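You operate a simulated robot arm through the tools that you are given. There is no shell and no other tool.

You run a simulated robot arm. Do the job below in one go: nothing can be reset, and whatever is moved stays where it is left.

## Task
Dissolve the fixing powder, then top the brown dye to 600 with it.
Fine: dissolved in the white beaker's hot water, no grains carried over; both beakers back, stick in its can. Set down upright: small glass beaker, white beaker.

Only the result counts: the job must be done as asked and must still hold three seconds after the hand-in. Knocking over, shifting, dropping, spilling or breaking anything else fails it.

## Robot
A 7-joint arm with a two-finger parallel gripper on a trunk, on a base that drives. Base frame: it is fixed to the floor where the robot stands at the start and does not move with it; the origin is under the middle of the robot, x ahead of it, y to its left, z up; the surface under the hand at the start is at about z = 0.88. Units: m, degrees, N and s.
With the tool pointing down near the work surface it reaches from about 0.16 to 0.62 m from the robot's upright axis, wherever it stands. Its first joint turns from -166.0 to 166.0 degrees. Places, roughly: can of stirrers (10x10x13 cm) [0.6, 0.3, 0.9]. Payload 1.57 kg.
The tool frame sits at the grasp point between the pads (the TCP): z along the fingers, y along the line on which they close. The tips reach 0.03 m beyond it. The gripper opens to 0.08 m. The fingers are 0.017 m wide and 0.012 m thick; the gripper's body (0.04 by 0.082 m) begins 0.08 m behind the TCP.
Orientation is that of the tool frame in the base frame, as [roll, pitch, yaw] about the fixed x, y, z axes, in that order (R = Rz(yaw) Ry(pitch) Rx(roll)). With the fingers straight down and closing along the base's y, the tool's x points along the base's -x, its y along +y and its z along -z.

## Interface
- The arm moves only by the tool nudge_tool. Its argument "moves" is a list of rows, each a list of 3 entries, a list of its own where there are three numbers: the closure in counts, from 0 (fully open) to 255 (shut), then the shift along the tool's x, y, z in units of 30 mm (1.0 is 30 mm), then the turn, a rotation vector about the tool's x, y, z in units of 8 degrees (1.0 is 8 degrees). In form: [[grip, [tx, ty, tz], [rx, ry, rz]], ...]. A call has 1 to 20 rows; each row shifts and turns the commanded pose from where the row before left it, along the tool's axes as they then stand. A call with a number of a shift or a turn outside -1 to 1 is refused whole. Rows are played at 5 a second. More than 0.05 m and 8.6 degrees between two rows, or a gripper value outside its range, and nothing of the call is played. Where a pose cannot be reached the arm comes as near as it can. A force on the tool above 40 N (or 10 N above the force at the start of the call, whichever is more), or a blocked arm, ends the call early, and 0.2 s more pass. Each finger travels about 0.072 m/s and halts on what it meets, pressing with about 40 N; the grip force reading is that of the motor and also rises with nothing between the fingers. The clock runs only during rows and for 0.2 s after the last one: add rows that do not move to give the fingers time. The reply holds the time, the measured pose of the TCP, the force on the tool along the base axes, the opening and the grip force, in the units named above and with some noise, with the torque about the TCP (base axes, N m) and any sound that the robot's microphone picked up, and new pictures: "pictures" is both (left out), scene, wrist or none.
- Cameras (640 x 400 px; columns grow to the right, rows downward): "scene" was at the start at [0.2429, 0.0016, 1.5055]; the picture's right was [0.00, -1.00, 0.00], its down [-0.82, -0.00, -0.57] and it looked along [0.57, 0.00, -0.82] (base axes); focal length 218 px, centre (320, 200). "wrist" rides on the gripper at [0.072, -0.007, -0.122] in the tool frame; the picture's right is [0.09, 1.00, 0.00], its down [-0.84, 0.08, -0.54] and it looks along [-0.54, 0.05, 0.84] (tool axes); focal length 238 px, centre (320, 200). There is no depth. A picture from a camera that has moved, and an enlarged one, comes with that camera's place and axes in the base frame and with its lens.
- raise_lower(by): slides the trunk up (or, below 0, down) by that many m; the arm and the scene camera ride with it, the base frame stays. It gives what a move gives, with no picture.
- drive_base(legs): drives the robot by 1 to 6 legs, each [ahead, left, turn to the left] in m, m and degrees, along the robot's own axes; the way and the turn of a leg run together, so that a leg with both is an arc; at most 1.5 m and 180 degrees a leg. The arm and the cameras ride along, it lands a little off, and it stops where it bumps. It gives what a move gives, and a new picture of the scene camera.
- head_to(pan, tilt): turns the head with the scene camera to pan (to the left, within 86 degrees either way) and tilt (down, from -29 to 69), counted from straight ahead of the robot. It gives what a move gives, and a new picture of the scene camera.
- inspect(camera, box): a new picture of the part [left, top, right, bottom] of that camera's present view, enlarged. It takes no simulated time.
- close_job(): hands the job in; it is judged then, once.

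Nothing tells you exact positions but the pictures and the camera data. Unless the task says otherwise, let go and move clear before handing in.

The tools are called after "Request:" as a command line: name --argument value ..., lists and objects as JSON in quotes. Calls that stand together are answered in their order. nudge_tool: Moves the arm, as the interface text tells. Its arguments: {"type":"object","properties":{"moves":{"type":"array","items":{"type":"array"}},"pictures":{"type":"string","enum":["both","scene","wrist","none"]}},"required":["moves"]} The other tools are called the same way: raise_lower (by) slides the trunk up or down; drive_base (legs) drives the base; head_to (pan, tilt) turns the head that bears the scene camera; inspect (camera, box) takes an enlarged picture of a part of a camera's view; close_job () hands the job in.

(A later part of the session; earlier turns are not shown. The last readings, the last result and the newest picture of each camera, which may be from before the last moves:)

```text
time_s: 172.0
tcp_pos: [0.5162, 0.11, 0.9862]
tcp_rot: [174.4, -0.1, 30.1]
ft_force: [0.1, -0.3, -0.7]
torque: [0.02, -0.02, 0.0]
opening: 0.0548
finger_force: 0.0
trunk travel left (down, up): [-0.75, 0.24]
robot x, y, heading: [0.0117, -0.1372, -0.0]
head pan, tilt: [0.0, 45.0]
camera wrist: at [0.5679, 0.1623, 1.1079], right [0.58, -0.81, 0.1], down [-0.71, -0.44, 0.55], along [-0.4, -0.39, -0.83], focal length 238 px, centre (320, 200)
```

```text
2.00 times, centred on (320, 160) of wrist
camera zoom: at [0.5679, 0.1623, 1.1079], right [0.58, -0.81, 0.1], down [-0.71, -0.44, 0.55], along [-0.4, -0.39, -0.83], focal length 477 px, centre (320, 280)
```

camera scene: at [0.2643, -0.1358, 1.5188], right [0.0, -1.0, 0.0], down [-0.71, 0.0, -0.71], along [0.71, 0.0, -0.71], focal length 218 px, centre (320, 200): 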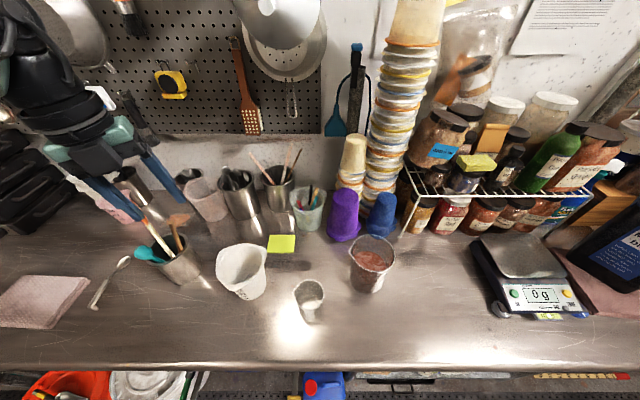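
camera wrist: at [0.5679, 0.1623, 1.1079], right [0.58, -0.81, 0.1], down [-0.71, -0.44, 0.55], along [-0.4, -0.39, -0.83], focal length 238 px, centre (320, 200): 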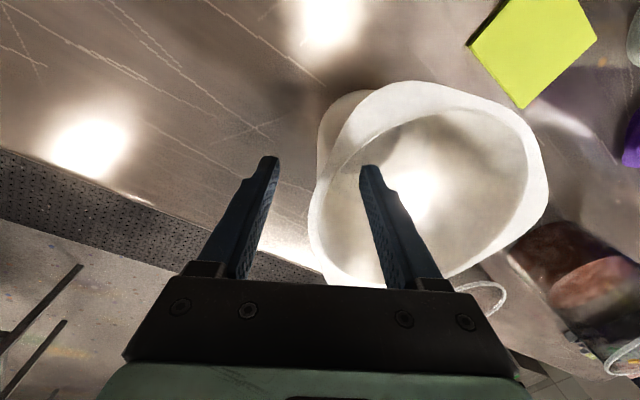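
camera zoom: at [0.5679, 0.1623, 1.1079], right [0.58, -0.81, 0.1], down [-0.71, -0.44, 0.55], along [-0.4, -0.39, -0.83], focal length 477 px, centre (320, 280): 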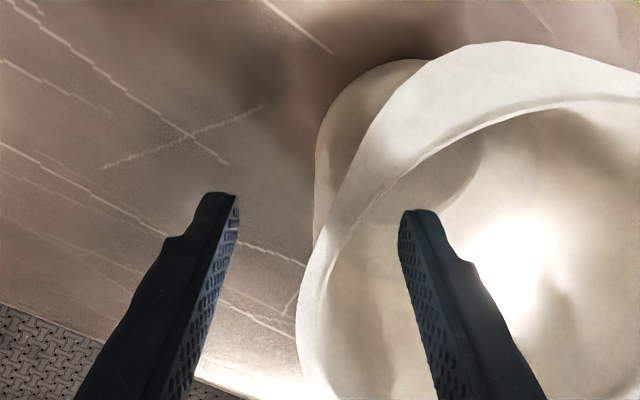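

Request:
nudge_tool --moves '[[150, [0, 0, 0], [0, 0, 0]], [200, [0, 0, 0], [0, 0, 0]], [230, [0, 0, 0], [0, 0, 0]], [255, [0, 0, 0], [0, 0, 0]], [255, [0, 0, 0], [0, 0, 0]], [255, [0, 0, 0], [0, 0, 0]], [255, [0, 0.017, -0.166], [0, 0, 0]], [255, [0, 0.033, -0.33], [0, 0, 0]], [255, [0, 0.033, -0.33], [0, 0, 0]], [255, [0, 0, 0], [0, 0, 0]]]'

Request:
inspect --camera "scene" --box '[190, 220, 290, 320]'

```text
time_s: 174.2
tcp_pos: [0.5138, 0.1084, 1.0097]
tcp_rot: [174.3, 0.1, 30.1]
ft_force: [-0.5, -0.4, -3.5]
torque: [0.14, 0.09, -0.02]
opening: 0.0028
finger_force: 24.4
trunk travel left (down, up): [-0.75, 0.24]
robot x, y, heading: [0.0124, -0.1402, -0.1]
head pan, tilt: [0.0, 45.0]
camera scene: at [0.2645, -0.1357, 1.5187], right [0.0, -1.0, 0.0], down [-0.71, 0.0, -0.71], along [0.71, 0.0, -0.71], focal length 218 px, centre (320, 200)
camera wrist: at [0.5665, 0.1604, 1.1317], right [0.58, -0.81, 0.1], down [-0.71, -0.44, 0.55], along [-0.4, -0.39, -0.83], focal length 238 px, centre (320, 200)
```

scene: 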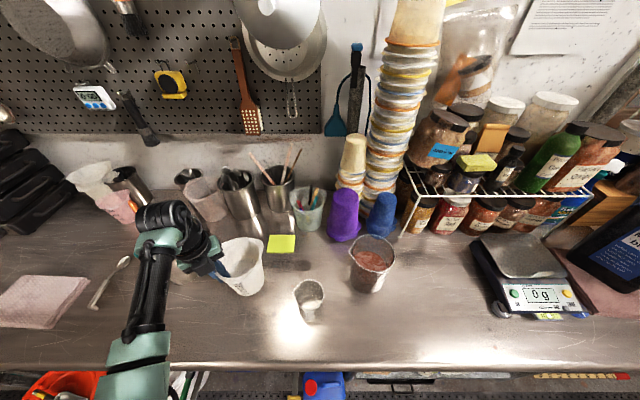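
wrist: 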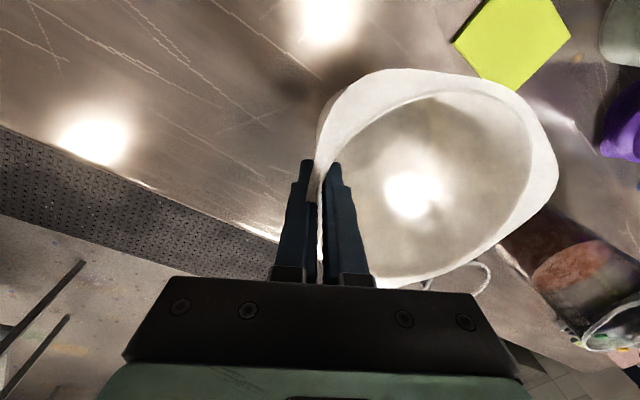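

```text
4.00 times, centred on (240, 270) of scene
camera zoom: at [0.2645, -0.1357, 1.5187], right [0.0, -1.0, 0.0], down [-0.71, 0.0, -0.71], along [0.71, 0.0, -0.71], focal length 872 px, centre (640, -80)
```

zoom: 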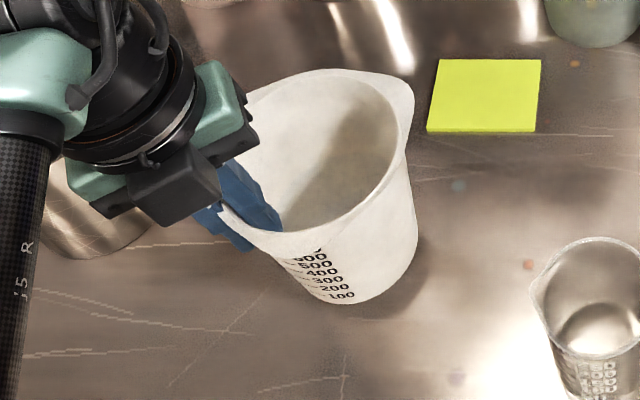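

Gripped and hanging level. Repeating the lift and carry.

Request:
nudge_tool --moves '[[255, [0, 0.035, -0.35], [0, 0, 0]], [255, [0, 0.07, -0.697], [0, 0, 0]], [255, [0, 0.07, -0.697], [0, 0, 0]], [255, [0, 0.07, -0.697], [0, 0, 0]], [255, [0, 0.07, -0.697], [0, 0, 0]], [255, [0, 0.07, -0.697], [0, 0, 0]], [255, [0, 0.07, -0.697], [0, 0, 0]], [255, [0, 0.07, -0.697], [0, 0, 0]], [255, [0, 0.062, -0.616], [0, 0, 0]], [255, [0, 0, 0], [0, 0, 0]]]' --pictures "none"

Request:
nudge_tool --moves '[[255, [-0.1, 0.306, 0.031], [0, 0, 0]], [255, [-0.2, 0.613, 0.061], [0, 0, 0]], [255, [-0.2, 0.613, 0.061], [0, 0, 0]], [255, [-0.2, 0.613, 0.061], [0, 0, 0]], [255, [-0.2, 0.613, 0.061], [0, 0, 0]], [255, [-0.2, 0.613, 0.061], [0, 0, 0]], [255, [-0.2, 0.613, 0.061], [0, 0, 0]], [255, [-0.2, 0.613, 0.061], [0, 0, 0]], [255, [-0.2, 0.613, 0.061], [0, 0, 0]], [255, [-0.1, 0.306, 0.031], [0, 0, 0]], [255, [0, 0, 0], [0, -0.05, 0.5]], [255, [0, 0, 0], [0, -0.1, 0.995]], [255, [0, 0, 0], [0, -0.1, 0.995]], [255, [0, 0, 0], [0, -0.1, 0.995]], [255, [0, 0, 0], [0, -0.092, 0.92]], [255, [0, 0, 0], [0, 0, 0]]]' --pictures "none"

Request:
nudge_tool --moves '[[255, [0.143, 0.278, 0.028], [0, 0, 0]], [255, [0.143, 0.556, 0.056], [0, 0, 0]], [255, [0.143, 0.556, 0.056], [0, 0, 0]], [255, [0.143, 0.556, 0.056], [0, 0, 0]], [255, [0, 0.278, 0.028], [0, 0, 0]], [255, [0, 0, 0], [0, 0, 0]]]'

Request:
inspect --camera "scene" --box '[270, 150, 430, 310]'

Request:
inspect --camera "wrist" --box '[300, 40, 640, 300]'

```text
time_s: 176.4
tcp_pos: [0.5136, 0.1099, 1.1854]
tcp_rot: [174.2, 0.1, 30.0]
ft_force: [0.1, -0.3, -4.1]
torque: [0.12, 0.11, -0.01]
opening: 0.003
finger_force: 24.7
trunk travel left (down, up): [-0.75, 0.24]
robot x, y, heading: [0.0134, -0.1351, -0.1]
head pan, tilt: [0.0, 45.0]
```

```text
time_s: 179.8
tcp_pos: [0.551, -0.062, 1.1872]
tcp_rot: [174.3, 0.1, -5.3]
ft_force: [-0.5, 0.1, -4.2]
torque: [0.18, 0.03, 0.01]
opening: 0.003
finger_force: 24.6
trunk travel left (down, up): [-0.75, 0.24]
robot x, y, heading: [0.0112, -0.1395, 0.0]
head pan, tilt: [0.0, 45.0]
```

```text
time_s: 181.2
tcp_pos: [0.5631, -0.1325, 1.1877]
tcp_rot: [174.3, 0.1, -5.4]
ft_force: [-0.1, -0.5, -4.3]
torque: [0.18, 0.0, -0.02]
opening: 0.003
finger_force: 24.4
trunk travel left (down, up): [-0.75, 0.24]
robot x, y, heading: [0.0106, -0.1389, 0.0]
head pan, tilt: [0.0, 45.0]
camera scene: at [0.2646, -0.1358, 1.5187], right [0.0, -1.0, 0.0], down [-0.71, 0.0, -0.71], along [0.71, 0.0, -0.71], focal length 218 px, centre (320, 200)
camera wrist: at [0.6349, -0.1199, 1.3091], right [0.0, -0.99, 0.1], down [-0.83, 0.05, 0.55], along [-0.55, -0.08, -0.83], focal length 238 px, centre (320, 200)
```

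scene: 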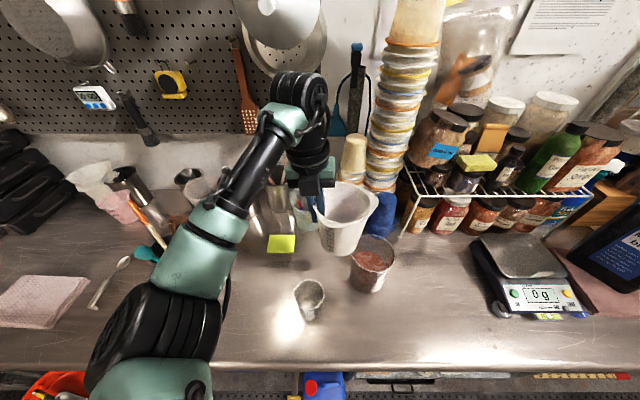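
wrist: 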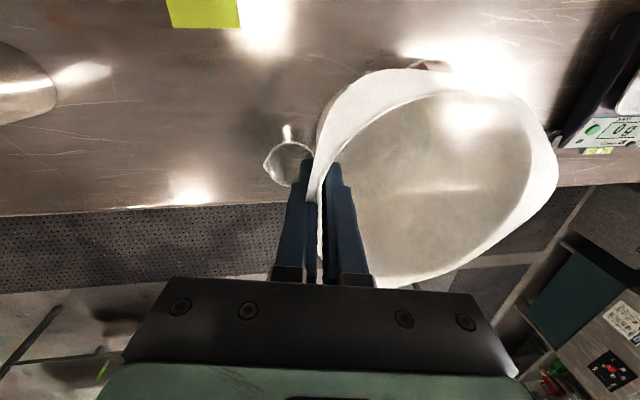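

```text
2.50 times, centred on (350, 230) of scene
camera zoom: at [0.2646, -0.1358, 1.5187], right [0.0, -1.0, 0.0], down [-0.71, 0.0, -0.71], along [0.71, 0.0, -0.71], focal length 545 px, centre (245, 125)
```

zoom: 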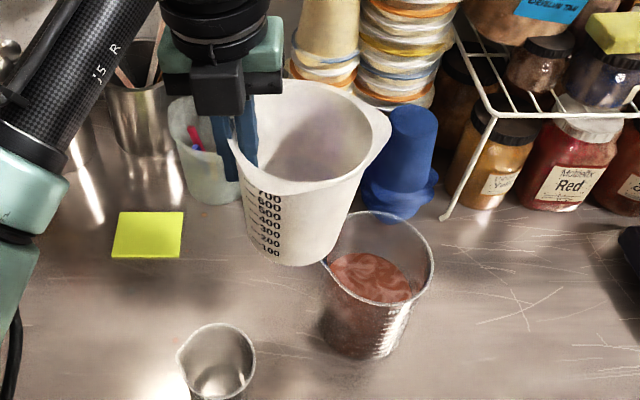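

```text
1.54 times, centred on (470, 170) of wrist
camera zoom: at [0.6349, -0.1199, 1.3091], right [0.0, -0.99, 0.1], down [-0.83, 0.05, 0.55], along [-0.55, -0.08, -0.83], focal length 367 px, centre (89, 246)
```

zoom: 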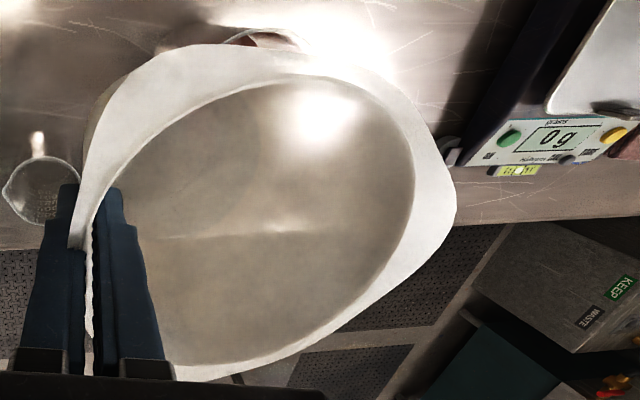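

Same staging as before. Tilting to 40° while high, then lowering.

Request:
nudge_tool --moves '[[255, [-0.15, -0.017, -0.293], [0.5, 0, 0]], [255, [0, -0.013, -0.587], [1, 0, 0]], [255, [0, -0.013, -0.587], [1, 0, 0]], [255, [0, -0.013, -0.587], [1, 0, 0]], [255, [0, -0.013, -0.587], [1, 0, 0]], [255, [0, -0.017, -0.293], [0.5, 0, 0]], [255, [0, 0, 0], [0, 0, 0]], [255, [0, 0.164, 0.241], [0, 0, 0]], [255, [0, 0.328, 0.482], [0, 0, 0]], [255, [0, 0.328, 0.482], [0, 0, 0]], [255, [0, 0.328, 0.482], [0, 0, 0]], [255, [0, 0.328, 0.482], [0, 0, 0]], [255, [0, 0.328, 0.482], [0, 0, 0]], [255, [0, 0.328, 0.482], [0, 0, 0]], [255, [0, 0.328, 0.482], [0, 0, 0]], [255, [0, 0.164, 0.241], [0, 0, 0]], [255, [0, 0, 0], [0, 0, 0]]]'

Request:
inspect --camera "scene" --box '[338, 230, 402, 305]'

Request:
inspect --camera "wrist" --box '[300, 40, 640, 300]'

```text
time_s: 184.8
tcp_pos: [0.5542, -0.1419, 1.1343]
tcp_rot: [-145.7, 0.1, -5.2]
ft_force: [0.1, -0.2, -2.9]
torque: [0.03, 0.01, -0.02]
opening: 0.0028
finger_force: 24.7
trunk travel left (down, up): [-0.75, 0.24]
robot x, y, heading: [0.0147, -0.1387, 0.4]
head pan, tilt: [0.0, 45.0]
camera scene: at [0.2645, -0.1358, 1.5188], right [0.0, -1.0, 0.0], down [-0.71, 0.0, -0.71], along [0.71, 0.0, -0.71], focal length 218 px, centre (320, 200)
camera wrist: at [0.6202, -0.2115, 1.2384], right [0.02, -0.83, -0.56], down [-0.87, -0.29, 0.41], along [-0.5, 0.48, -0.72], focal length 238 px, centre (320, 200)
```

scene: 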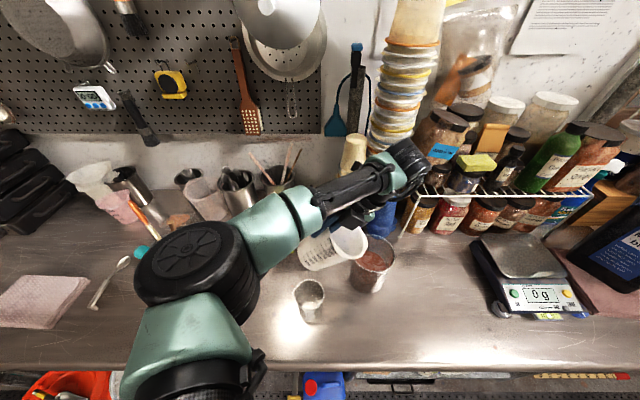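
wrist: 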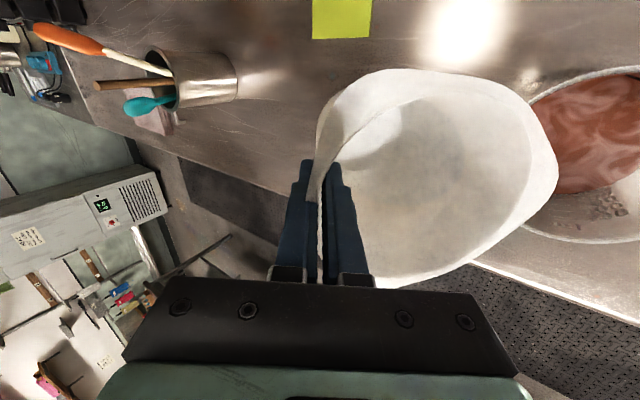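

```text
5.33 times, centred on (370, 268) of scene
camera zoom: at [0.2645, -0.1358, 1.5188], right [0.0, -1.0, 0.0], down [-0.71, 0.0, -0.71], along [0.71, 0.0, -0.71], focal length 1162 px, centre (53, -160)
```

zoom: 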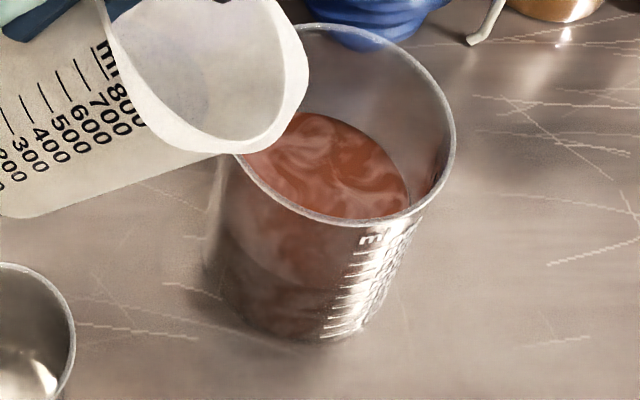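

```text
1.54 times, centred on (470, 170) of wrist
camera zoom: at [0.6202, -0.2115, 1.2384], right [0.02, -0.83, -0.56], down [-0.87, -0.29, 0.41], along [-0.5, 0.48, -0.72], focal length 367 px, centre (89, 246)
```

zoom: 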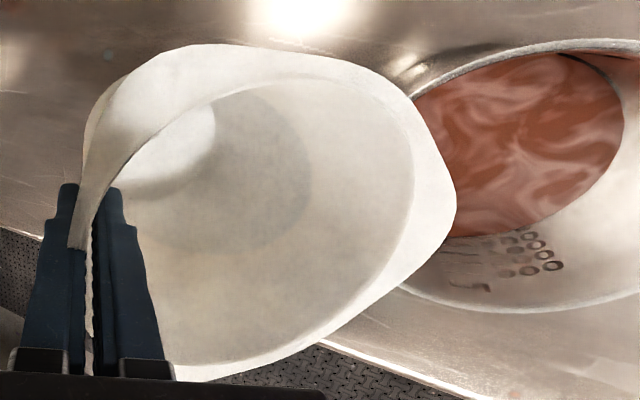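

Positioned. Tilting to 48° first (no flow expected) to re-baseline the inner scale at the known 547.

Request:
nudge_tool --moves '[[255, [0, -0.017, -0.293], [0.5, 0, 0]], [255, [0, -0.017, -0.293], [0.5, 0, 0]], [255, [0, 0, 0], [0, 0, 0]]]' --pictures "none"

Request:
inspect --camera "wrist" --box '[570, 160, 640, 240]'

Request:
inspect --camera "scene" --box '[350, 262, 390, 307]'

```text
time_s: 185.6
tcp_pos: [0.5531, -0.1523, 1.1475]
tcp_rot: [-137.7, 0.1, -5.3]
ft_force: [0.3, -0.1, -3.9]
torque: [0.01, 0.03, -0.04]
opening: 0.0027
finger_force: 24.0
trunk travel left (down, up): [-0.75, 0.24]
robot x, y, heading: [0.0118, -0.1378, 0.5]
head pan, tilt: [0.0, 45.0]
```

```text
5.00 times, centred on (605, 200) of wrist
camera zoom: at [0.6176, -0.2356, 1.2433], right [0.02, -0.74, -0.67], down [-0.87, -0.34, 0.35], along [-0.49, 0.58, -0.65], focal length 1192 px, centre (-1105, 200)
```

zoom: 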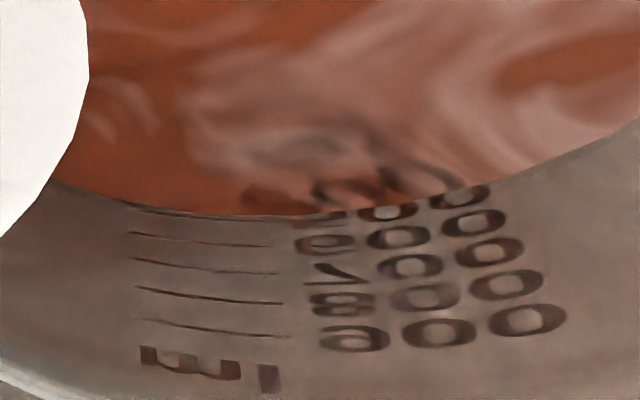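

```text
8.89 times, centred on (370, 284) of scene
camera zoom: at [0.2645, -0.1354, 1.5187], right [0.0, -1.0, 0.0], down [-0.71, 0.0, -0.71], along [0.71, 0.0, -0.71], focal length 1937 px, centre (-124, -551)
```

zoom: 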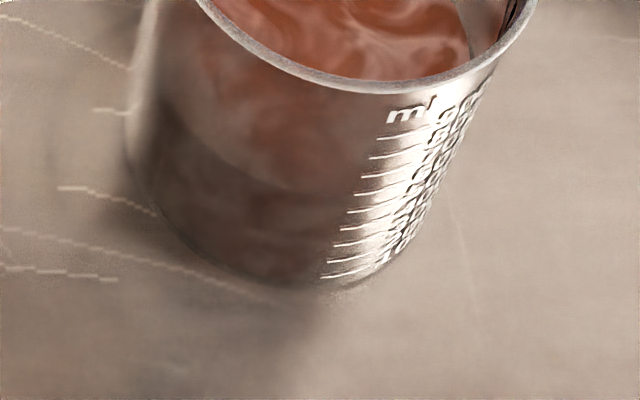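

Baseline: known 547 reads about 497 here, so 600 will read about 551 (edge midway between the 500 and 600 ticks). Continuing the tilt.

Request:
nudge_tool --moves '[[255, [0, -0.017, -0.293], [0.5, 0, 0]], [255, [0, -0.017, -0.293], [0.5, 0, 0]], [255, [0, -0.009, -0.147], [0.25, 0, 0]], [255, [0, 0, 0], [0, 0, 0]]]' --pictures "none"

Request:
inspect --camera "wrist" --box '[540, 160, 640, 260]'

Request:
inspect --camera "scene" --box '[338, 230, 402, 305]'

```text
time_s: 186.6
tcp_pos: [0.5533, -0.1677, 1.1619]
tcp_rot: [-127.7, 0.1, -5.3]
ft_force: [0.2, -0.2, -3.0]
torque: [-0.05, 0.05, 0.0]
opening: 0.0026
finger_force: 23.5
trunk travel left (down, up): [-0.75, 0.24]
robot x, y, heading: [0.0114, -0.1394, 0.3]
head pan, tilt: [0.0, 45.0]
```

```text
4.00 times, centred on (590, 210) of wrist
camera zoom: at [0.6162, -0.2662, 1.2436], right [0.03, -0.61, -0.79], down [-0.88, -0.4, 0.27], along [-0.48, 0.68, -0.55], focal length 953 px, centre (-760, 160)
```

zoom: 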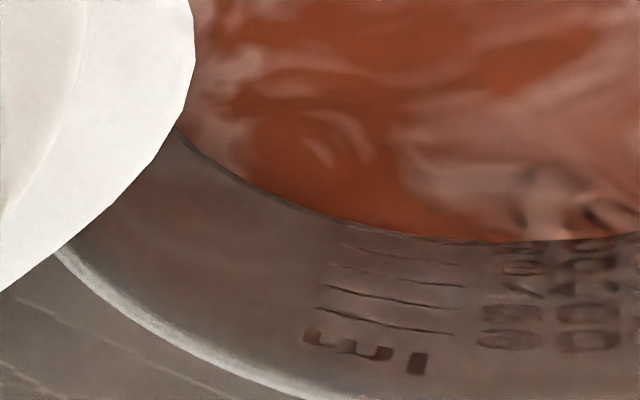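

```text
5.33 times, centred on (370, 268) of scene
camera zoom: at [0.2645, -0.1357, 1.5188], right [0.0, -1.0, 0.0], down [-0.71, 0.0, -0.71], along [0.71, 0.0, -0.71], focal length 1162 px, centre (53, -160)
```

zoom: 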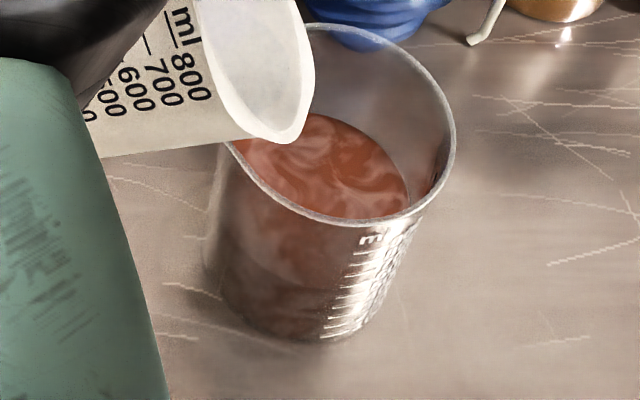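

No flow at 58°. On to 60°.

Request:
nudge_tool --moves '[[255, [0, -0.009, -0.147], [0.25, 0, 0]], [255, [0, 0, 0], [0, 0, 0]], [255, [0, 0, 0], [0, 0, 0]]]' --pictures "none"

Request:
inspect --camera "wrist" --box '[540, 160, 640, 260]'

Request:
inspect --camera "scene" --box '[338, 230, 402, 305]'

```text
time_s: 187.4
tcp_pos: [0.5531, -0.1712, 1.1664]
tcp_rot: [-125.6, 0.1, -5.2]
ft_force: [-0.6, 0.0, -4.1]
torque: [-0.04, 0.02, 0.03]
opening: 0.0028
finger_force: 24.5
trunk travel left (down, up): [-0.75, 0.24]
robot x, y, heading: [0.0138, -0.1372, -0.0]
head pan, tilt: [0.0, 45.0]
```

```text
4.00 times, centred on (590, 210) of wrist
camera zoom: at [0.6157, -0.2725, 1.2435], right [0.04, -0.59, -0.81], down [-0.88, -0.41, 0.25], along [-0.48, 0.7, -0.53], focal length 953 px, centre (-760, 160)
```

zoom: 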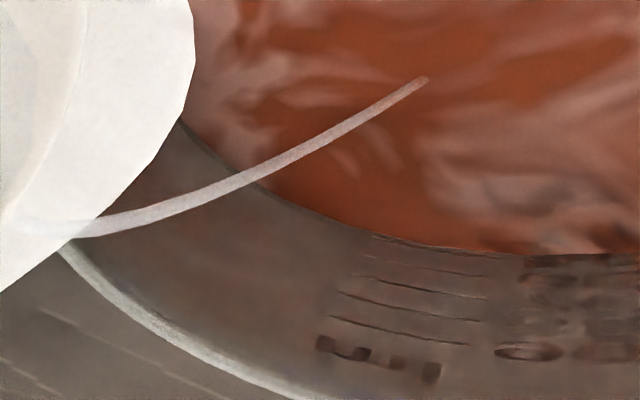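

```text
5.33 times, centred on (370, 268) of scene
camera zoom: at [0.2645, -0.1359, 1.5188], right [0.0, -1.0, 0.0], down [-0.71, 0.0, -0.71], along [0.71, 0.0, -0.71], focal length 1162 px, centre (53, -160)
```

zoom: 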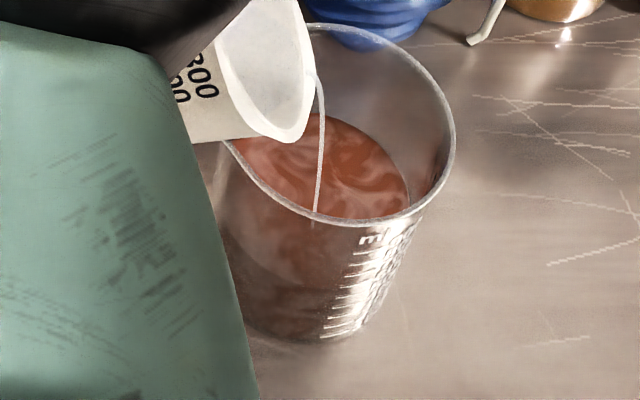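

Thin stream running at 60°. Holding and watching the inner scale.

Request:
nudge_tool --moves '[[255, [0, -0.004, -0.073], [0.125, 0, 0]], [255, [0, 0, 0], [0, 0, 0]], [255, [0, 0, 0], [0, 0, 0]], [255, [0, 0, 0], [0, 0, 0]], [255, [0, 0, 0], [0, 0, 0]]]' --pictures "none"

Request:
inspect --camera "wrist" --box '[580, 190, 640, 260]'

Request:
inspect --camera "scene" --box '[350, 240, 394, 280]'

```text
time_s: 188.6
tcp_pos: [0.5524, -0.1712, 1.1681]
tcp_rot: [-124.7, 0.1, -5.3]
ft_force: [-0.5, 0.0, -3.0]
torque: [-0.08, 0.03, -0.02]
opening: 0.0028
finger_force: 24.3
trunk travel left (down, up): [-0.75, 0.24]
robot x, y, heading: [0.0102, -0.1406, 0.2]
head pan, tilt: [0.0, 45.0]
```

```text
5.71 times, centred on (610, 225) of wrist
camera zoom: at [0.6151, -0.2751, 1.2433], right [0.04, -0.57, -0.82], down [-0.88, -0.41, 0.25], along [-0.48, 0.71, -0.52], focal length 1362 px, centre (-1337, 57)
```

zoom: 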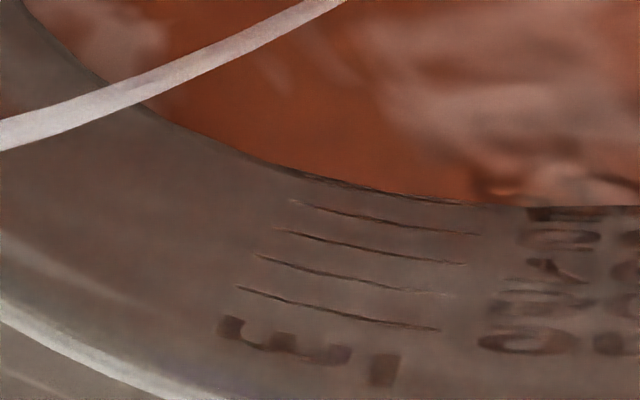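

```text
10.00 times, centred on (372, 260) of scene
camera zoom: at [0.2645, -0.1358, 1.5188], right [0.0, -1.0, 0.0], down [-0.71, 0.0, -0.71], along [0.71, 0.0, -0.71], focal length 2179 px, centre (-200, -400)
```

zoom: 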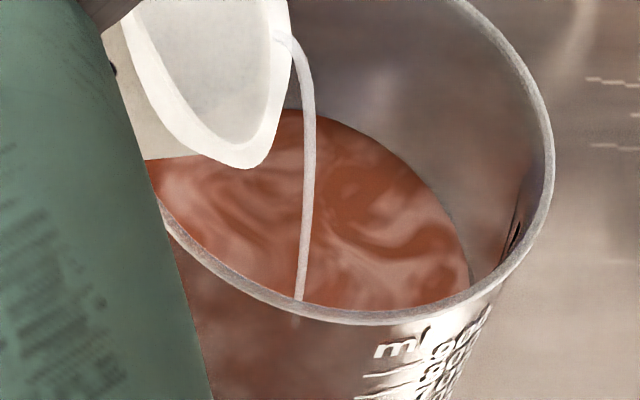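

Reading about 500 (true about 553). Another degree and hold.

Request:
nudge_tool --moves '[[255, [0, -0.004, -0.073], [0.125, 0, 0]], [255, [0, 0, 0], [0, 0, 0]], [255, [0, 0, 0], [0, 0, 0]], [255, [0, 0, 0], [0, 0, 0]], [255, [0, 0, 0], [0, 0, 0]], [255, [0, 0, 0], [0, 0, 0]]]' --pictures "none"

Request:
inspect --camera "wrist" --box '[580, 190, 640, 260]'

Request:
inspect --camera "scene" --box '[350, 240, 394, 280]'

```text
time_s: 190.0
tcp_pos: [0.5525, -0.1745, 1.168]
tcp_rot: [-123.8, 0.2, -5.3]
ft_force: [-0.3, 0.6, -3.6]
torque: [-0.05, 0.03, 0.03]
opening: 0.0028
finger_force: 24.4
trunk travel left (down, up): [-0.75, 0.24]
robot x, y, heading: [0.013, -0.1392, -0.0]
head pan, tilt: [0.0, 45.0]
```

```text
5.71 times, centred on (610, 225) of wrist
camera zoom: at [0.6152, -0.2785, 1.2429], right [0.04, -0.56, -0.83], down [-0.88, -0.41, 0.24], along [-0.48, 0.72, -0.51], focal length 1362 px, centre (-1337, 57)
```

zoom: 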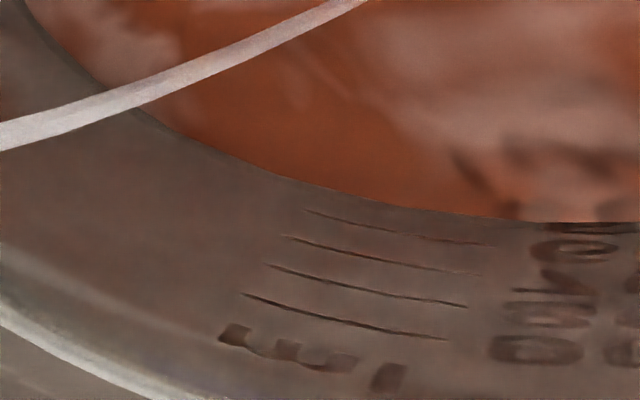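

```text
10.00 times, centred on (372, 260) of scene
camera zoom: at [0.2645, -0.1358, 1.5188], right [0.0, -1.0, 0.0], down [-0.71, 0.0, -0.71], along [0.71, 0.0, -0.71], focal length 2179 px, centre (-200, -400)
```

zoom: 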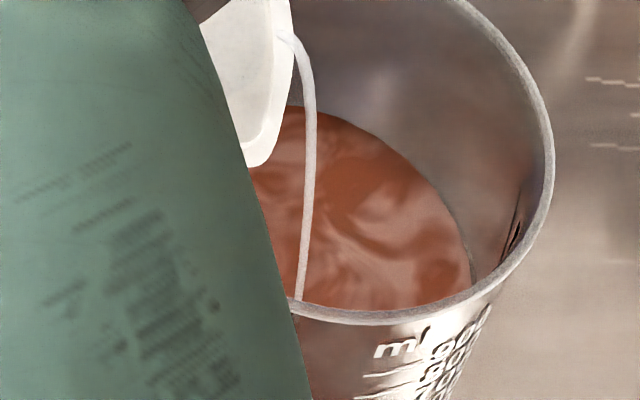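

Reading about 510 (true about 563). Continuing.

Request:
nudge_tool --moves '[[255, [0, -0.004, -0.073], [0.125, 0, 0]], [255, [0, 0, 0], [0, 0, 0]], [255, [0, 0, 0], [0, 0, 0]], [255, [0, 0, 0], [0, 0, 0]], [255, [0, 0, 0], [0, 0, 0]], [255, [0, 0, 0], [0, 0, 0]], [255, [0, 0, 0], [0, 0, 0]]]' --pictures "none"

Request:
inspect --camera "wrist" --box '[580, 190, 640, 260]'

Request:
inspect --camera "scene" --box '[350, 240, 394, 280]'

```text
time_s: 191.6
tcp_pos: [0.5522, -0.1762, 1.1694]
tcp_rot: [-122.7, 0.2, -5.4]
ft_force: [0.1, 1.0, -2.9]
torque: [-0.09, 0.05, 0.01]
opening: 0.0029
finger_force: 23.9
trunk travel left (down, up): [-0.75, 0.24]
robot x, y, heading: [0.0127, -0.1363, 0.1]
head pan, tilt: [0.0, 45.0]
```

```text
5.71 times, centred on (610, 225) of wrist
camera zoom: at [0.6148, -0.2813, 1.2426], right [0.04, -0.54, -0.84], down [-0.88, -0.42, 0.23], along [-0.48, 0.73, -0.5], focal length 1362 px, centre (-1337, 57)
```

zoom: 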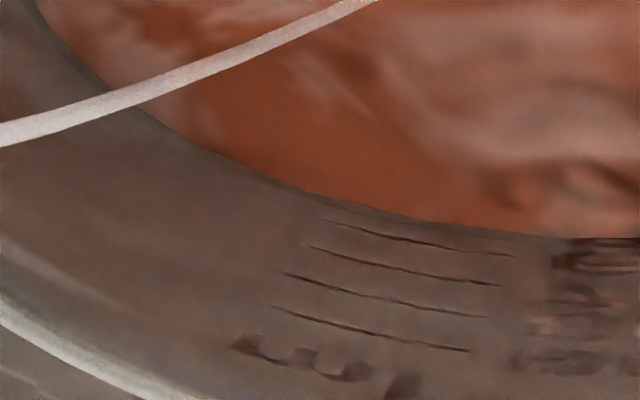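

```text
10.00 times, centred on (372, 260) of scene
camera zoom: at [0.2645, -0.1358, 1.5188], right [0.0, -1.0, 0.0], down [-0.71, 0.0, -0.71], along [0.71, 0.0, -0.71], focal length 2179 px, centre (-200, -400)
```

zoom: 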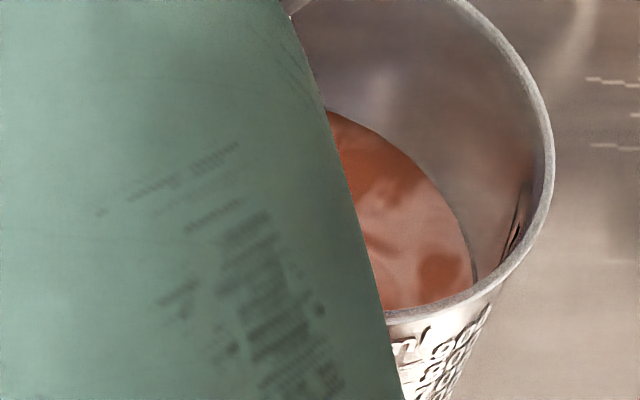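

Reading about 525 (true about 579). A little longer.

Request:
nudge_tool --moves '[[255, [0, 0, 0], [0, 0, 0]], [255, [0, 0, 0], [0, 0, 0]], [255, [0, 0, 0], [0, 0, 0]], [255, [0, 0, 0], [0, 0, 0]], [255, [0, 0, 0], [0, 0, 0]]]' --pictures "none"

Request:
inspect --camera "wrist" --box '[580, 190, 640, 260]'

```text
time_s: 192.8
tcp_pos: [0.5529, -0.1754, 1.169]
tcp_rot: [-122.6, 0.1, -5.3]
ft_force: [0.7, -0.2, -2.9]
torque: [-0.07, 0.02, -0.01]
opening: 0.0027
finger_force: 24.1
trunk travel left (down, up): [-0.75, 0.24]
robot x, y, heading: [0.0114, -0.1377, 0.2]
head pan, tilt: [0.0, 45.0]
```

```text
5.71 times, centred on (610, 225) of wrist
camera zoom: at [0.6148, -0.2813, 1.2426], right [0.04, -0.54, -0.84], down [-0.88, -0.42, 0.23], along [-0.48, 0.73, -0.5], focal length 1362 px, centre (-1337, 57)
```

zoom: 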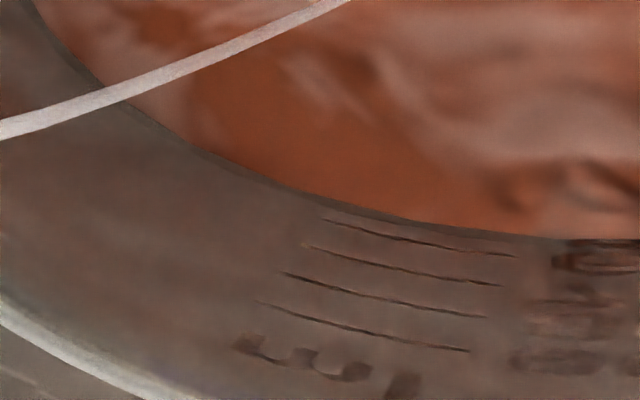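

About 584. One more degree briefly, then I'll untilt and check.

Request:
nudge_tool --moves '[[255, [0, -0.004, -0.073], [0.125, 0, 0]], [255, [0, 0, 0], [0, 0, 0]], [255, [0, 0, 0], [0, 0, 0]], [255, [0, 0, 0], [0, 0, 0]], [255, [0, 0, 0], [0, 0, 0]]]' --pictures "none"

Request:
inspect --camera "wrist" --box '[580, 190, 640, 260]'

```text
time_s: 194.0
tcp_pos: [0.5532, -0.1786, 1.1719]
tcp_rot: [-121.7, 0.0, -5.4]
ft_force: [0.2, 1.0, -3.1]
torque: [-0.06, 0.02, 0.01]
opening: 0.0029
finger_force: 23.9
trunk travel left (down, up): [-0.75, 0.24]
robot x, y, heading: [0.014, -0.1356, -0.1]
head pan, tilt: [0.0, 45.0]
```

```text
5.71 times, centred on (610, 225) of wrist
camera zoom: at [0.6146, -0.285, 1.2424], right [0.04, -0.53, -0.85], down [-0.88, -0.42, 0.22], along [-0.47, 0.74, -0.48], focal length 1362 px, centre (-1337, 57)
```

zoom: 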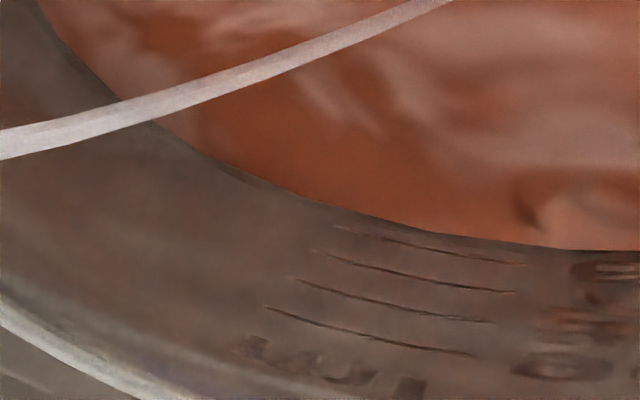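

Near target; untilting to 48° to stop the flow and read the clearer view.

Request:
nudge_tool --moves '[[255, [0, 0.037, 0.292], [-0.5, 0, 0]], [255, [0, 0.037, 0.292], [-0.5, 0, 0]], [255, [0, 0.037, 0.292], [-0.5, 0, 0]], [255, [0, 0.037, 0.292], [-0.5, 0, 0]], [255, [0, 0, 0], [0, 0, 0]], [255, [0, 0, 0], [0, 0, 0]], [255, [0, 0, 0], [0, 0, 0]]]' --pictures "none"

Request:
inspect --camera "wrist" --box '[570, 160, 640, 240]'

Request:
inspect --camera "wrist" --box '[590, 195, 630, 235]'

Request:
inspect --camera "scene" --box '[350, 262, 390, 307]'

```text
time_s: 195.6
tcp_pos: [0.5547, -0.1533, 1.1467]
tcp_rot: [-137.8, 0.1, -5.2]
ft_force: [0.1, -0.5, -2.6]
torque: [0.0, 0.03, 0.0]
opening: 0.0026
finger_force: 23.9
trunk travel left (down, up): [-0.75, 0.24]
robot x, y, heading: [0.0117, -0.1384, 0.2]
head pan, tilt: [0.0, 45.0]
```

```text
5.00 times, centred on (605, 200) of wrist
camera zoom: at [0.6192, -0.236, 1.2426], right [0.02, -0.74, -0.67], down [-0.87, -0.34, 0.35], along [-0.49, 0.58, -0.66], focal length 1192 px, centre (-1105, 200)
```

zoom: 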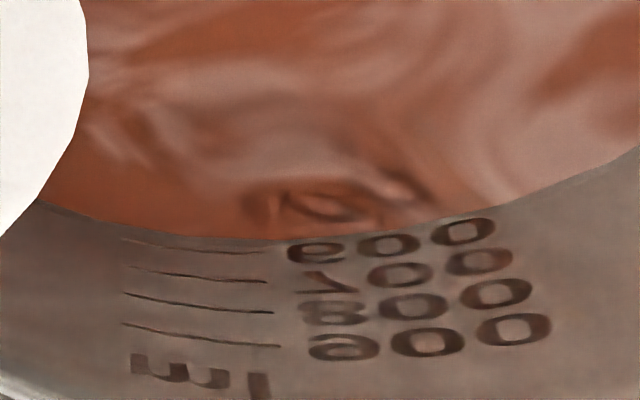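

```text
10.00 times, centred on (610, 215) of wrist
camera zoom: at [0.6192, -0.236, 1.2426], right [0.02, -0.74, -0.67], down [-0.87, -0.34, 0.35], along [-0.49, 0.58, -0.66], focal length 2384 px, centre (-2580, 50)
```

zoom: 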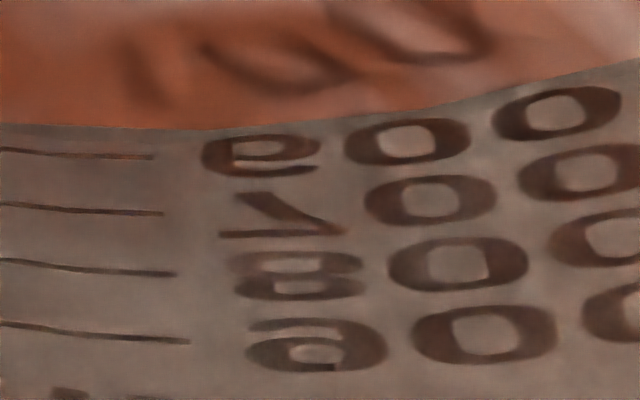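

```text
8.89 times, centred on (370, 284) of scene
camera zoom: at [0.2645, -0.1359, 1.5188], right [0.0, -1.0, 0.0], down [-0.71, 0.0, -0.71], along [0.71, 0.0, -0.71], focal length 1937 px, centre (-124, -551)
```

zoom: 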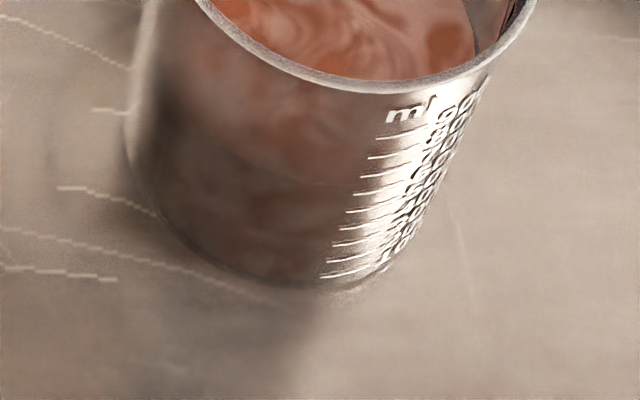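

Reading 549, i.e. true about 596 — on target. Untilting, rising, and taking the white beaker back.

Request:
nudge_tool --moves '[[255, [0, 0.037, 0.292], [-0.5, 0, 0]], [255, [0, 0.037, 0.292], [-0.5, 0, 0]], [255, [0, -0.164, -0.241], [0, 0, 0]], [255, [0, -0.328, -0.482], [0, 0, 0]], [255, [0, -0.328, -0.482], [0, 0, 0]], [255, [0, -0.328, -0.482], [0, 0, 0]], [255, [0, -0.328, -0.482], [0, 0, 0]], [255, [0, -0.328, -0.482], [0, 0, 0]], [255, [0, -0.328, -0.482], [0, 0, 0]], [255, [0, -0.328, -0.482], [0, 0, 0]], [255, [0, -0.164, -0.241], [0, 0, 0]], [255, [0, 0.094, 0.58], [-1, 0, 0]], [255, [0, 0.094, 0.58], [-1, 0, 0]], [255, [0, 0.094, 0.58], [-1, 0, 0]], [255, [0, 0.094, 0.58], [-1, 0, 0]], [255, [0, 0.094, 0.58], [-1, 0, 0]], [255, [0, 0, 0], [0, 0, 0]], [255, [0, 0, 0], [0, 0, 0]]]'

Request:
inspect --camera "scene" --box '[270, 150, 430, 310]'

```text
time_s: 199.4
tcp_pos: [0.5573, -0.1298, 1.1868]
tcp_rot: [174.2, 0.1, -5.4]
ft_force: [0.3, -0.5, -3.9]
torque: [0.17, -0.01, -0.02]
opening: 0.003
finger_force: 24.1
trunk travel left (down, up): [-0.75, 0.24]
robot x, y, heading: [0.0133, -0.1429, 0.3]
head pan, tilt: [0.0, 45.0]
camera scene: at [0.2645, -0.1357, 1.5188], right [0.0, -1.0, 0.0], down [-0.71, 0.0, -0.71], along [0.71, 0.0, -0.71], focal length 218 px, centre (320, 200)
camera wrist: at [0.6298, -0.1178, 1.3075], right [0.0, -0.99, 0.1], down [-0.83, 0.05, 0.55], along [-0.55, -0.08, -0.83], focal length 238 px, centre (320, 200)
```

scene: 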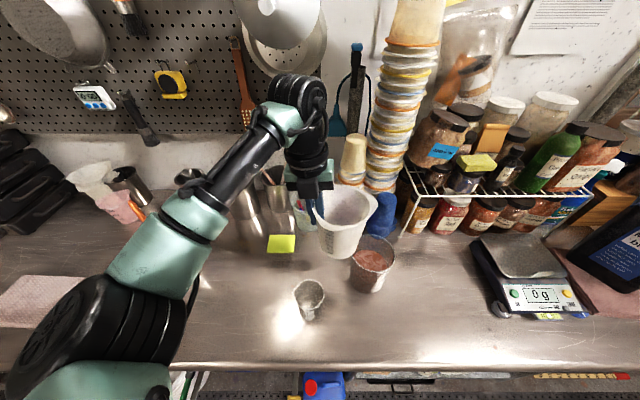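
wrist: 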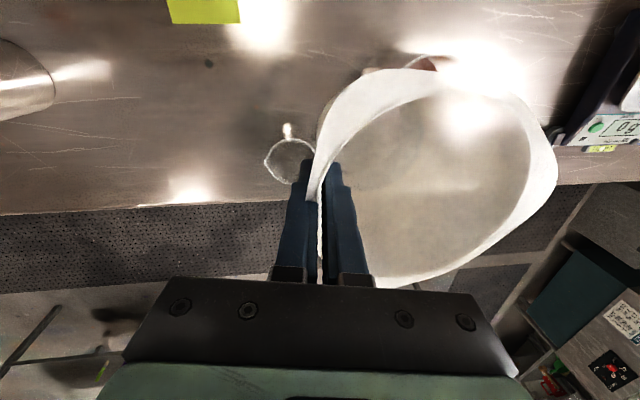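

```text
2.50 times, centred on (350, 230) of scene
camera zoom: at [0.2645, -0.1357, 1.5188], right [0.0, -1.0, 0.0], down [-0.71, 0.0, -0.71], along [0.71, 0.0, -0.71], focal length 545 px, centre (245, 125)
```

zoom: 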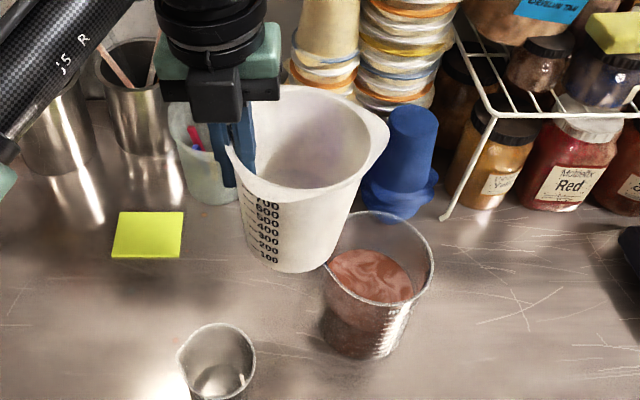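

Reversing the carry.

Request:
nudge_tool --moves '[[255, [-0.108, -0.555, -0.056], [0, 0, 0]], [255, [-0.108, -0.555, -0.056], [0, 0, 0]], [255, [-0.108, -0.555, -0.056], [0, 0, 0]], [255, [-0.108, -0.555, -0.056], [0, 0, 0]], [255, [0, 0, 0], [0, 0.05, -0.5]], [255, [0, 0, 0], [0, 0.1, -0.995]], [255, [0, 0, 0], [0, 0.1, -0.995]], [255, [0, 0, 0], [0, 0.1, -0.995]], [255, [0, 0, 0], [0, 0.093, -0.93]], [255, [0, 0, 0], [0, 0, 0]], [255, [0, 0, 0], [0, 0, 0]]]' --pictures "none"

Request:
nudge_tool --moves '[[255, [0.103, -0.306, -0.03], [0, 0, 0]], [255, [0.206, -0.612, -0.061], [0, 0, 0]], [255, [0.206, -0.612, -0.061], [0, 0, 0]], [255, [0.206, -0.612, -0.061], [0, 0, 0]], [255, [0.206, -0.612, -0.061], [0, 0, 0]], [255, [0.206, -0.612, -0.061], [0, 0, 0]], [255, [0.206, -0.612, -0.061], [0, 0, 0]], [255, [0.206, -0.612, -0.061], [0, 0, 0]], [255, [0.206, -0.612, -0.061], [0, 0, 0]], [255, [0.103, -0.306, -0.03], [0, 0, 0]], [255, [0, 0, 0], [0, 0, 0]], [255, [0, 0, 0], [0, 0, 0]]]' --pictures "none"

Request:
nudge_tool --moves '[[255, [0, -0.067, 0.663], [0, 0, 0]], [255, [0, -0.067, 0.663], [0, 0, 0]], [255, [0, -0.067, 0.663], [0, 0, 0]], [255, [0, -0.067, 0.663], [0, 0, 0]], [255, [0, -0.067, 0.663], [0, 0, 0]], [255, [0, -0.067, 0.663], [0, 0, 0]], [255, [0, -0.067, 0.663], [0, 0, 0]], [255, [0, -0.067, 0.663], [0, 0, 0]], [255, [0, -0.067, 0.663], [0, 0, 0]], [255, [0, 0, 0], [0, 0, 0]], [255, [0, 0, 0], [0, 0, 0]]]'

Request:
inspect --camera "scene" --box '[190, 220, 290, 320]'

```text
time_s: 201.8
tcp_pos: [0.551, -0.0628, 1.1875]
tcp_rot: [174.4, 0.0, 30.3]
ft_force: [-0.4, -0.4, -3.2]
torque: [0.08, 0.13, 0.0]
opening: 0.0028
finger_force: 23.7
trunk travel left (down, up): [-0.75, 0.24]
robot x, y, heading: [0.0159, -0.1367, -0.1]
head pan, tilt: [0.0, 45.0]
```

```text
time_s: 204.4
tcp_pos: [0.5136, 0.1114, 1.1857]
tcp_rot: [174.4, 0.1, 30.2]
ft_force: [1.0, -0.2, -2.6]
torque: [0.09, 0.06, -0.02]
opening: 0.0028
finger_force: 23.7
trunk travel left (down, up): [-0.75, 0.24]
robot x, y, heading: [0.0135, -0.1396, 0.3]
head pan, tilt: [0.0, 45.0]
```

```text
time_s: 206.8
tcp_pos: [0.5127, 0.11, 1.0071]
tcp_rot: [174.3, 0.0, 30.2]
ft_force: [-0.6, 0.0, -2.6]
torque: [0.07, 0.09, -0.01]
opening: 0.0027
finger_force: 23.8
trunk travel left (down, up): [-0.75, 0.24]
robot x, y, heading: [0.0072, -0.1376, 0.1]
head pan, tilt: [0.0, 45.0]
camera scene: at [0.2645, -0.1356, 1.5188], right [0.0, -1.0, 0.0], down [-0.71, 0.0, -0.71], along [0.71, 0.0, -0.71], focal length 218 px, centre (320, 200)
camera wrist: at [0.5657, 0.1624, 1.1283], right [0.58, -0.81, 0.1], down [-0.71, -0.44, 0.55], along [-0.4, -0.39, -0.83], focal length 238 px, centre (320, 200)
```

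scene: 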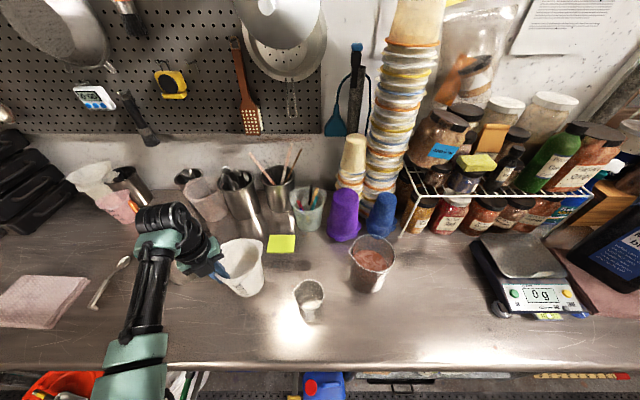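
wrist: 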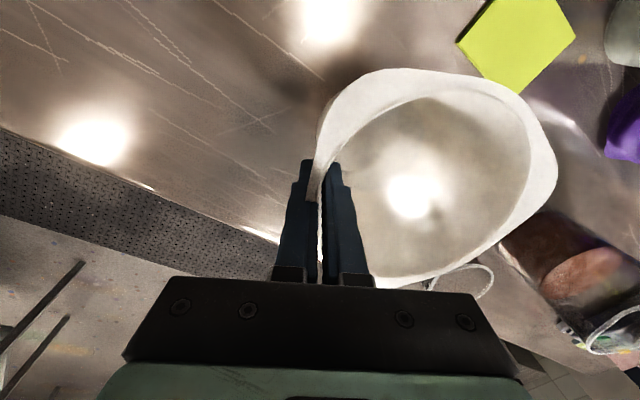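

```text
4.00 times, centred on (240, 270) of scene
camera zoom: at [0.2645, -0.1356, 1.5188], right [0.0, -1.0, 0.0], down [-0.71, 0.0, -0.71], along [0.71, 0.0, -0.71], focal length 872 px, centre (640, -80)
```

zoom: 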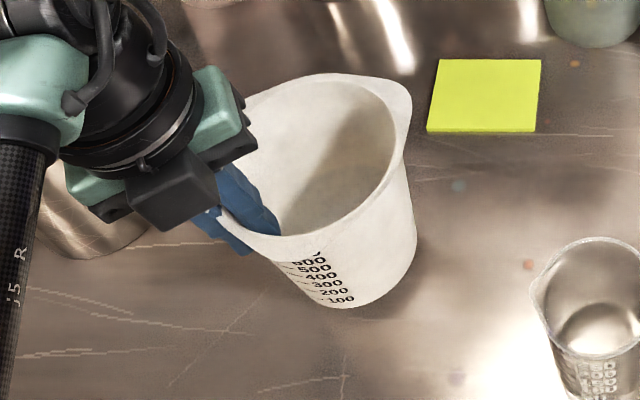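

Request:
nudge_tool --moves '[[255, [0.06, 0, 0.33], [0, 0, 0]], [255, [0, -0.033, 0.17], [0, 0, 0]], [255, [0, -0.014, 0.13], [0, 0, 0]], [255, [0, 0, 0], [0, 0, 0]], [255, [0, 0, 0], [0, 0, 0]]]' --pictures "none"

Request:
inspect --camera "scene" --box '[190, 220, 290, 320]'

```text
time_s: 208.0
tcp_pos: [0.517, 0.1112, 0.9876]
tcp_rot: [174.3, 0.0, 30.1]
ft_force: [0.2, 1.3, 0.4]
torque: [0.1, -0.15, 0.04]
opening: 0.0027
finger_force: 23.7
trunk travel left (down, up): [-0.75, 0.24]
robot x, y, heading: [0.0154, -0.1394, 0.0]
head pan, tilt: [0.0, 45.0]
```

```text
4.00 times, centred on (240, 270) of scene
camera zoom: at [0.264, -0.1358, 1.5189], right [0.0, -1.0, 0.0], down [-0.71, 0.0, -0.71], along [0.71, 0.0, -0.71], focal length 872 px, centre (640, -80)
```

zoom: 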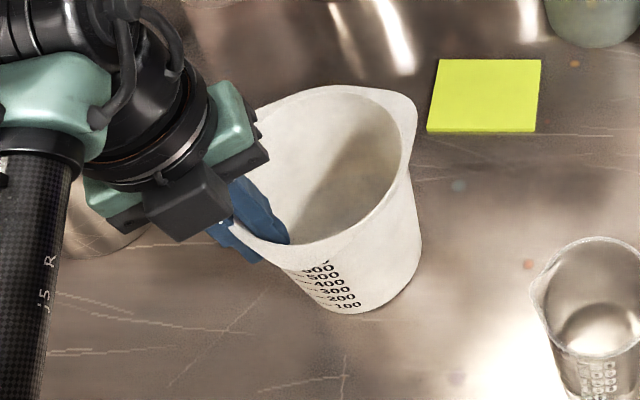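

Fully supported now. Releasing and rising clear.

Request:
nudge_tool --moves '[[235, [0, 0, 0], [0, 0, 0]], [180, [0, 0, 0], [0, 0, 0]], [80, [0, 0, 0], [0, 0, 0]], [80, [0, 0, 0], [0, 0, 0]], [80, [0, 0, 0], [0, 0, 0]]]' --pictures "wrist"

Request:
inspect --camera "scene" --box '[190, 220, 290, 320]'

```text
time_s: 209.2
tcp_pos: [0.5167, 0.1105, 0.9869]
tcp_rot: [174.4, -0.1, 30.2]
ft_force: [0.3, -0.4, 0.3]
torque: [-0.02, 0.0, -0.01]
opening: 0.0549
finger_force: 0.2
trunk travel left (down, up): [-0.75, 0.24]
robot x, y, heading: [0.0149, -0.1391, 0.0]
head pan, tilt: [0.0, 45.0]
camera wrist: at [0.5685, 0.1626, 1.1091], right [0.58, -0.81, 0.1], down [-0.71, -0.44, 0.55], along [-0.4, -0.39, -0.83], focal length 238 px, centre (320, 200)
```

wrist: 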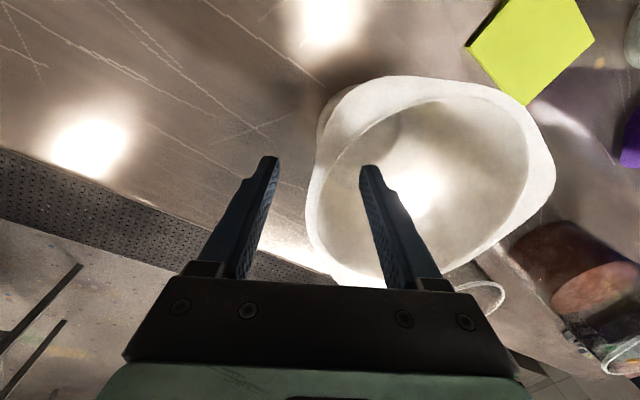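

```text
4.00 times, centred on (240, 270) of scene
camera zoom: at [0.2642, -0.1358, 1.5188], right [0.0, -1.0, 0.0], down [-0.71, 0.0, -0.71], along [0.71, 0.0, -0.71], focal length 872 px, centre (640, -80)
```

zoom: 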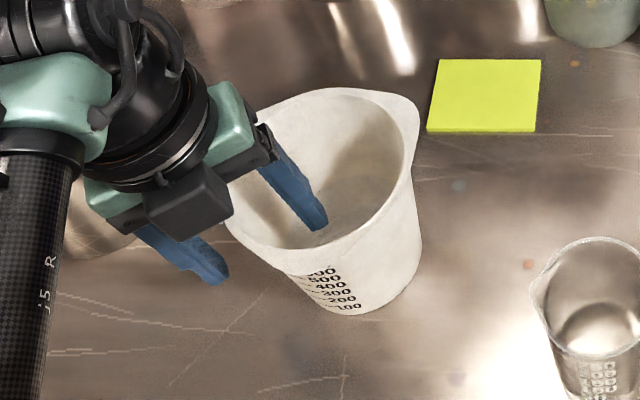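

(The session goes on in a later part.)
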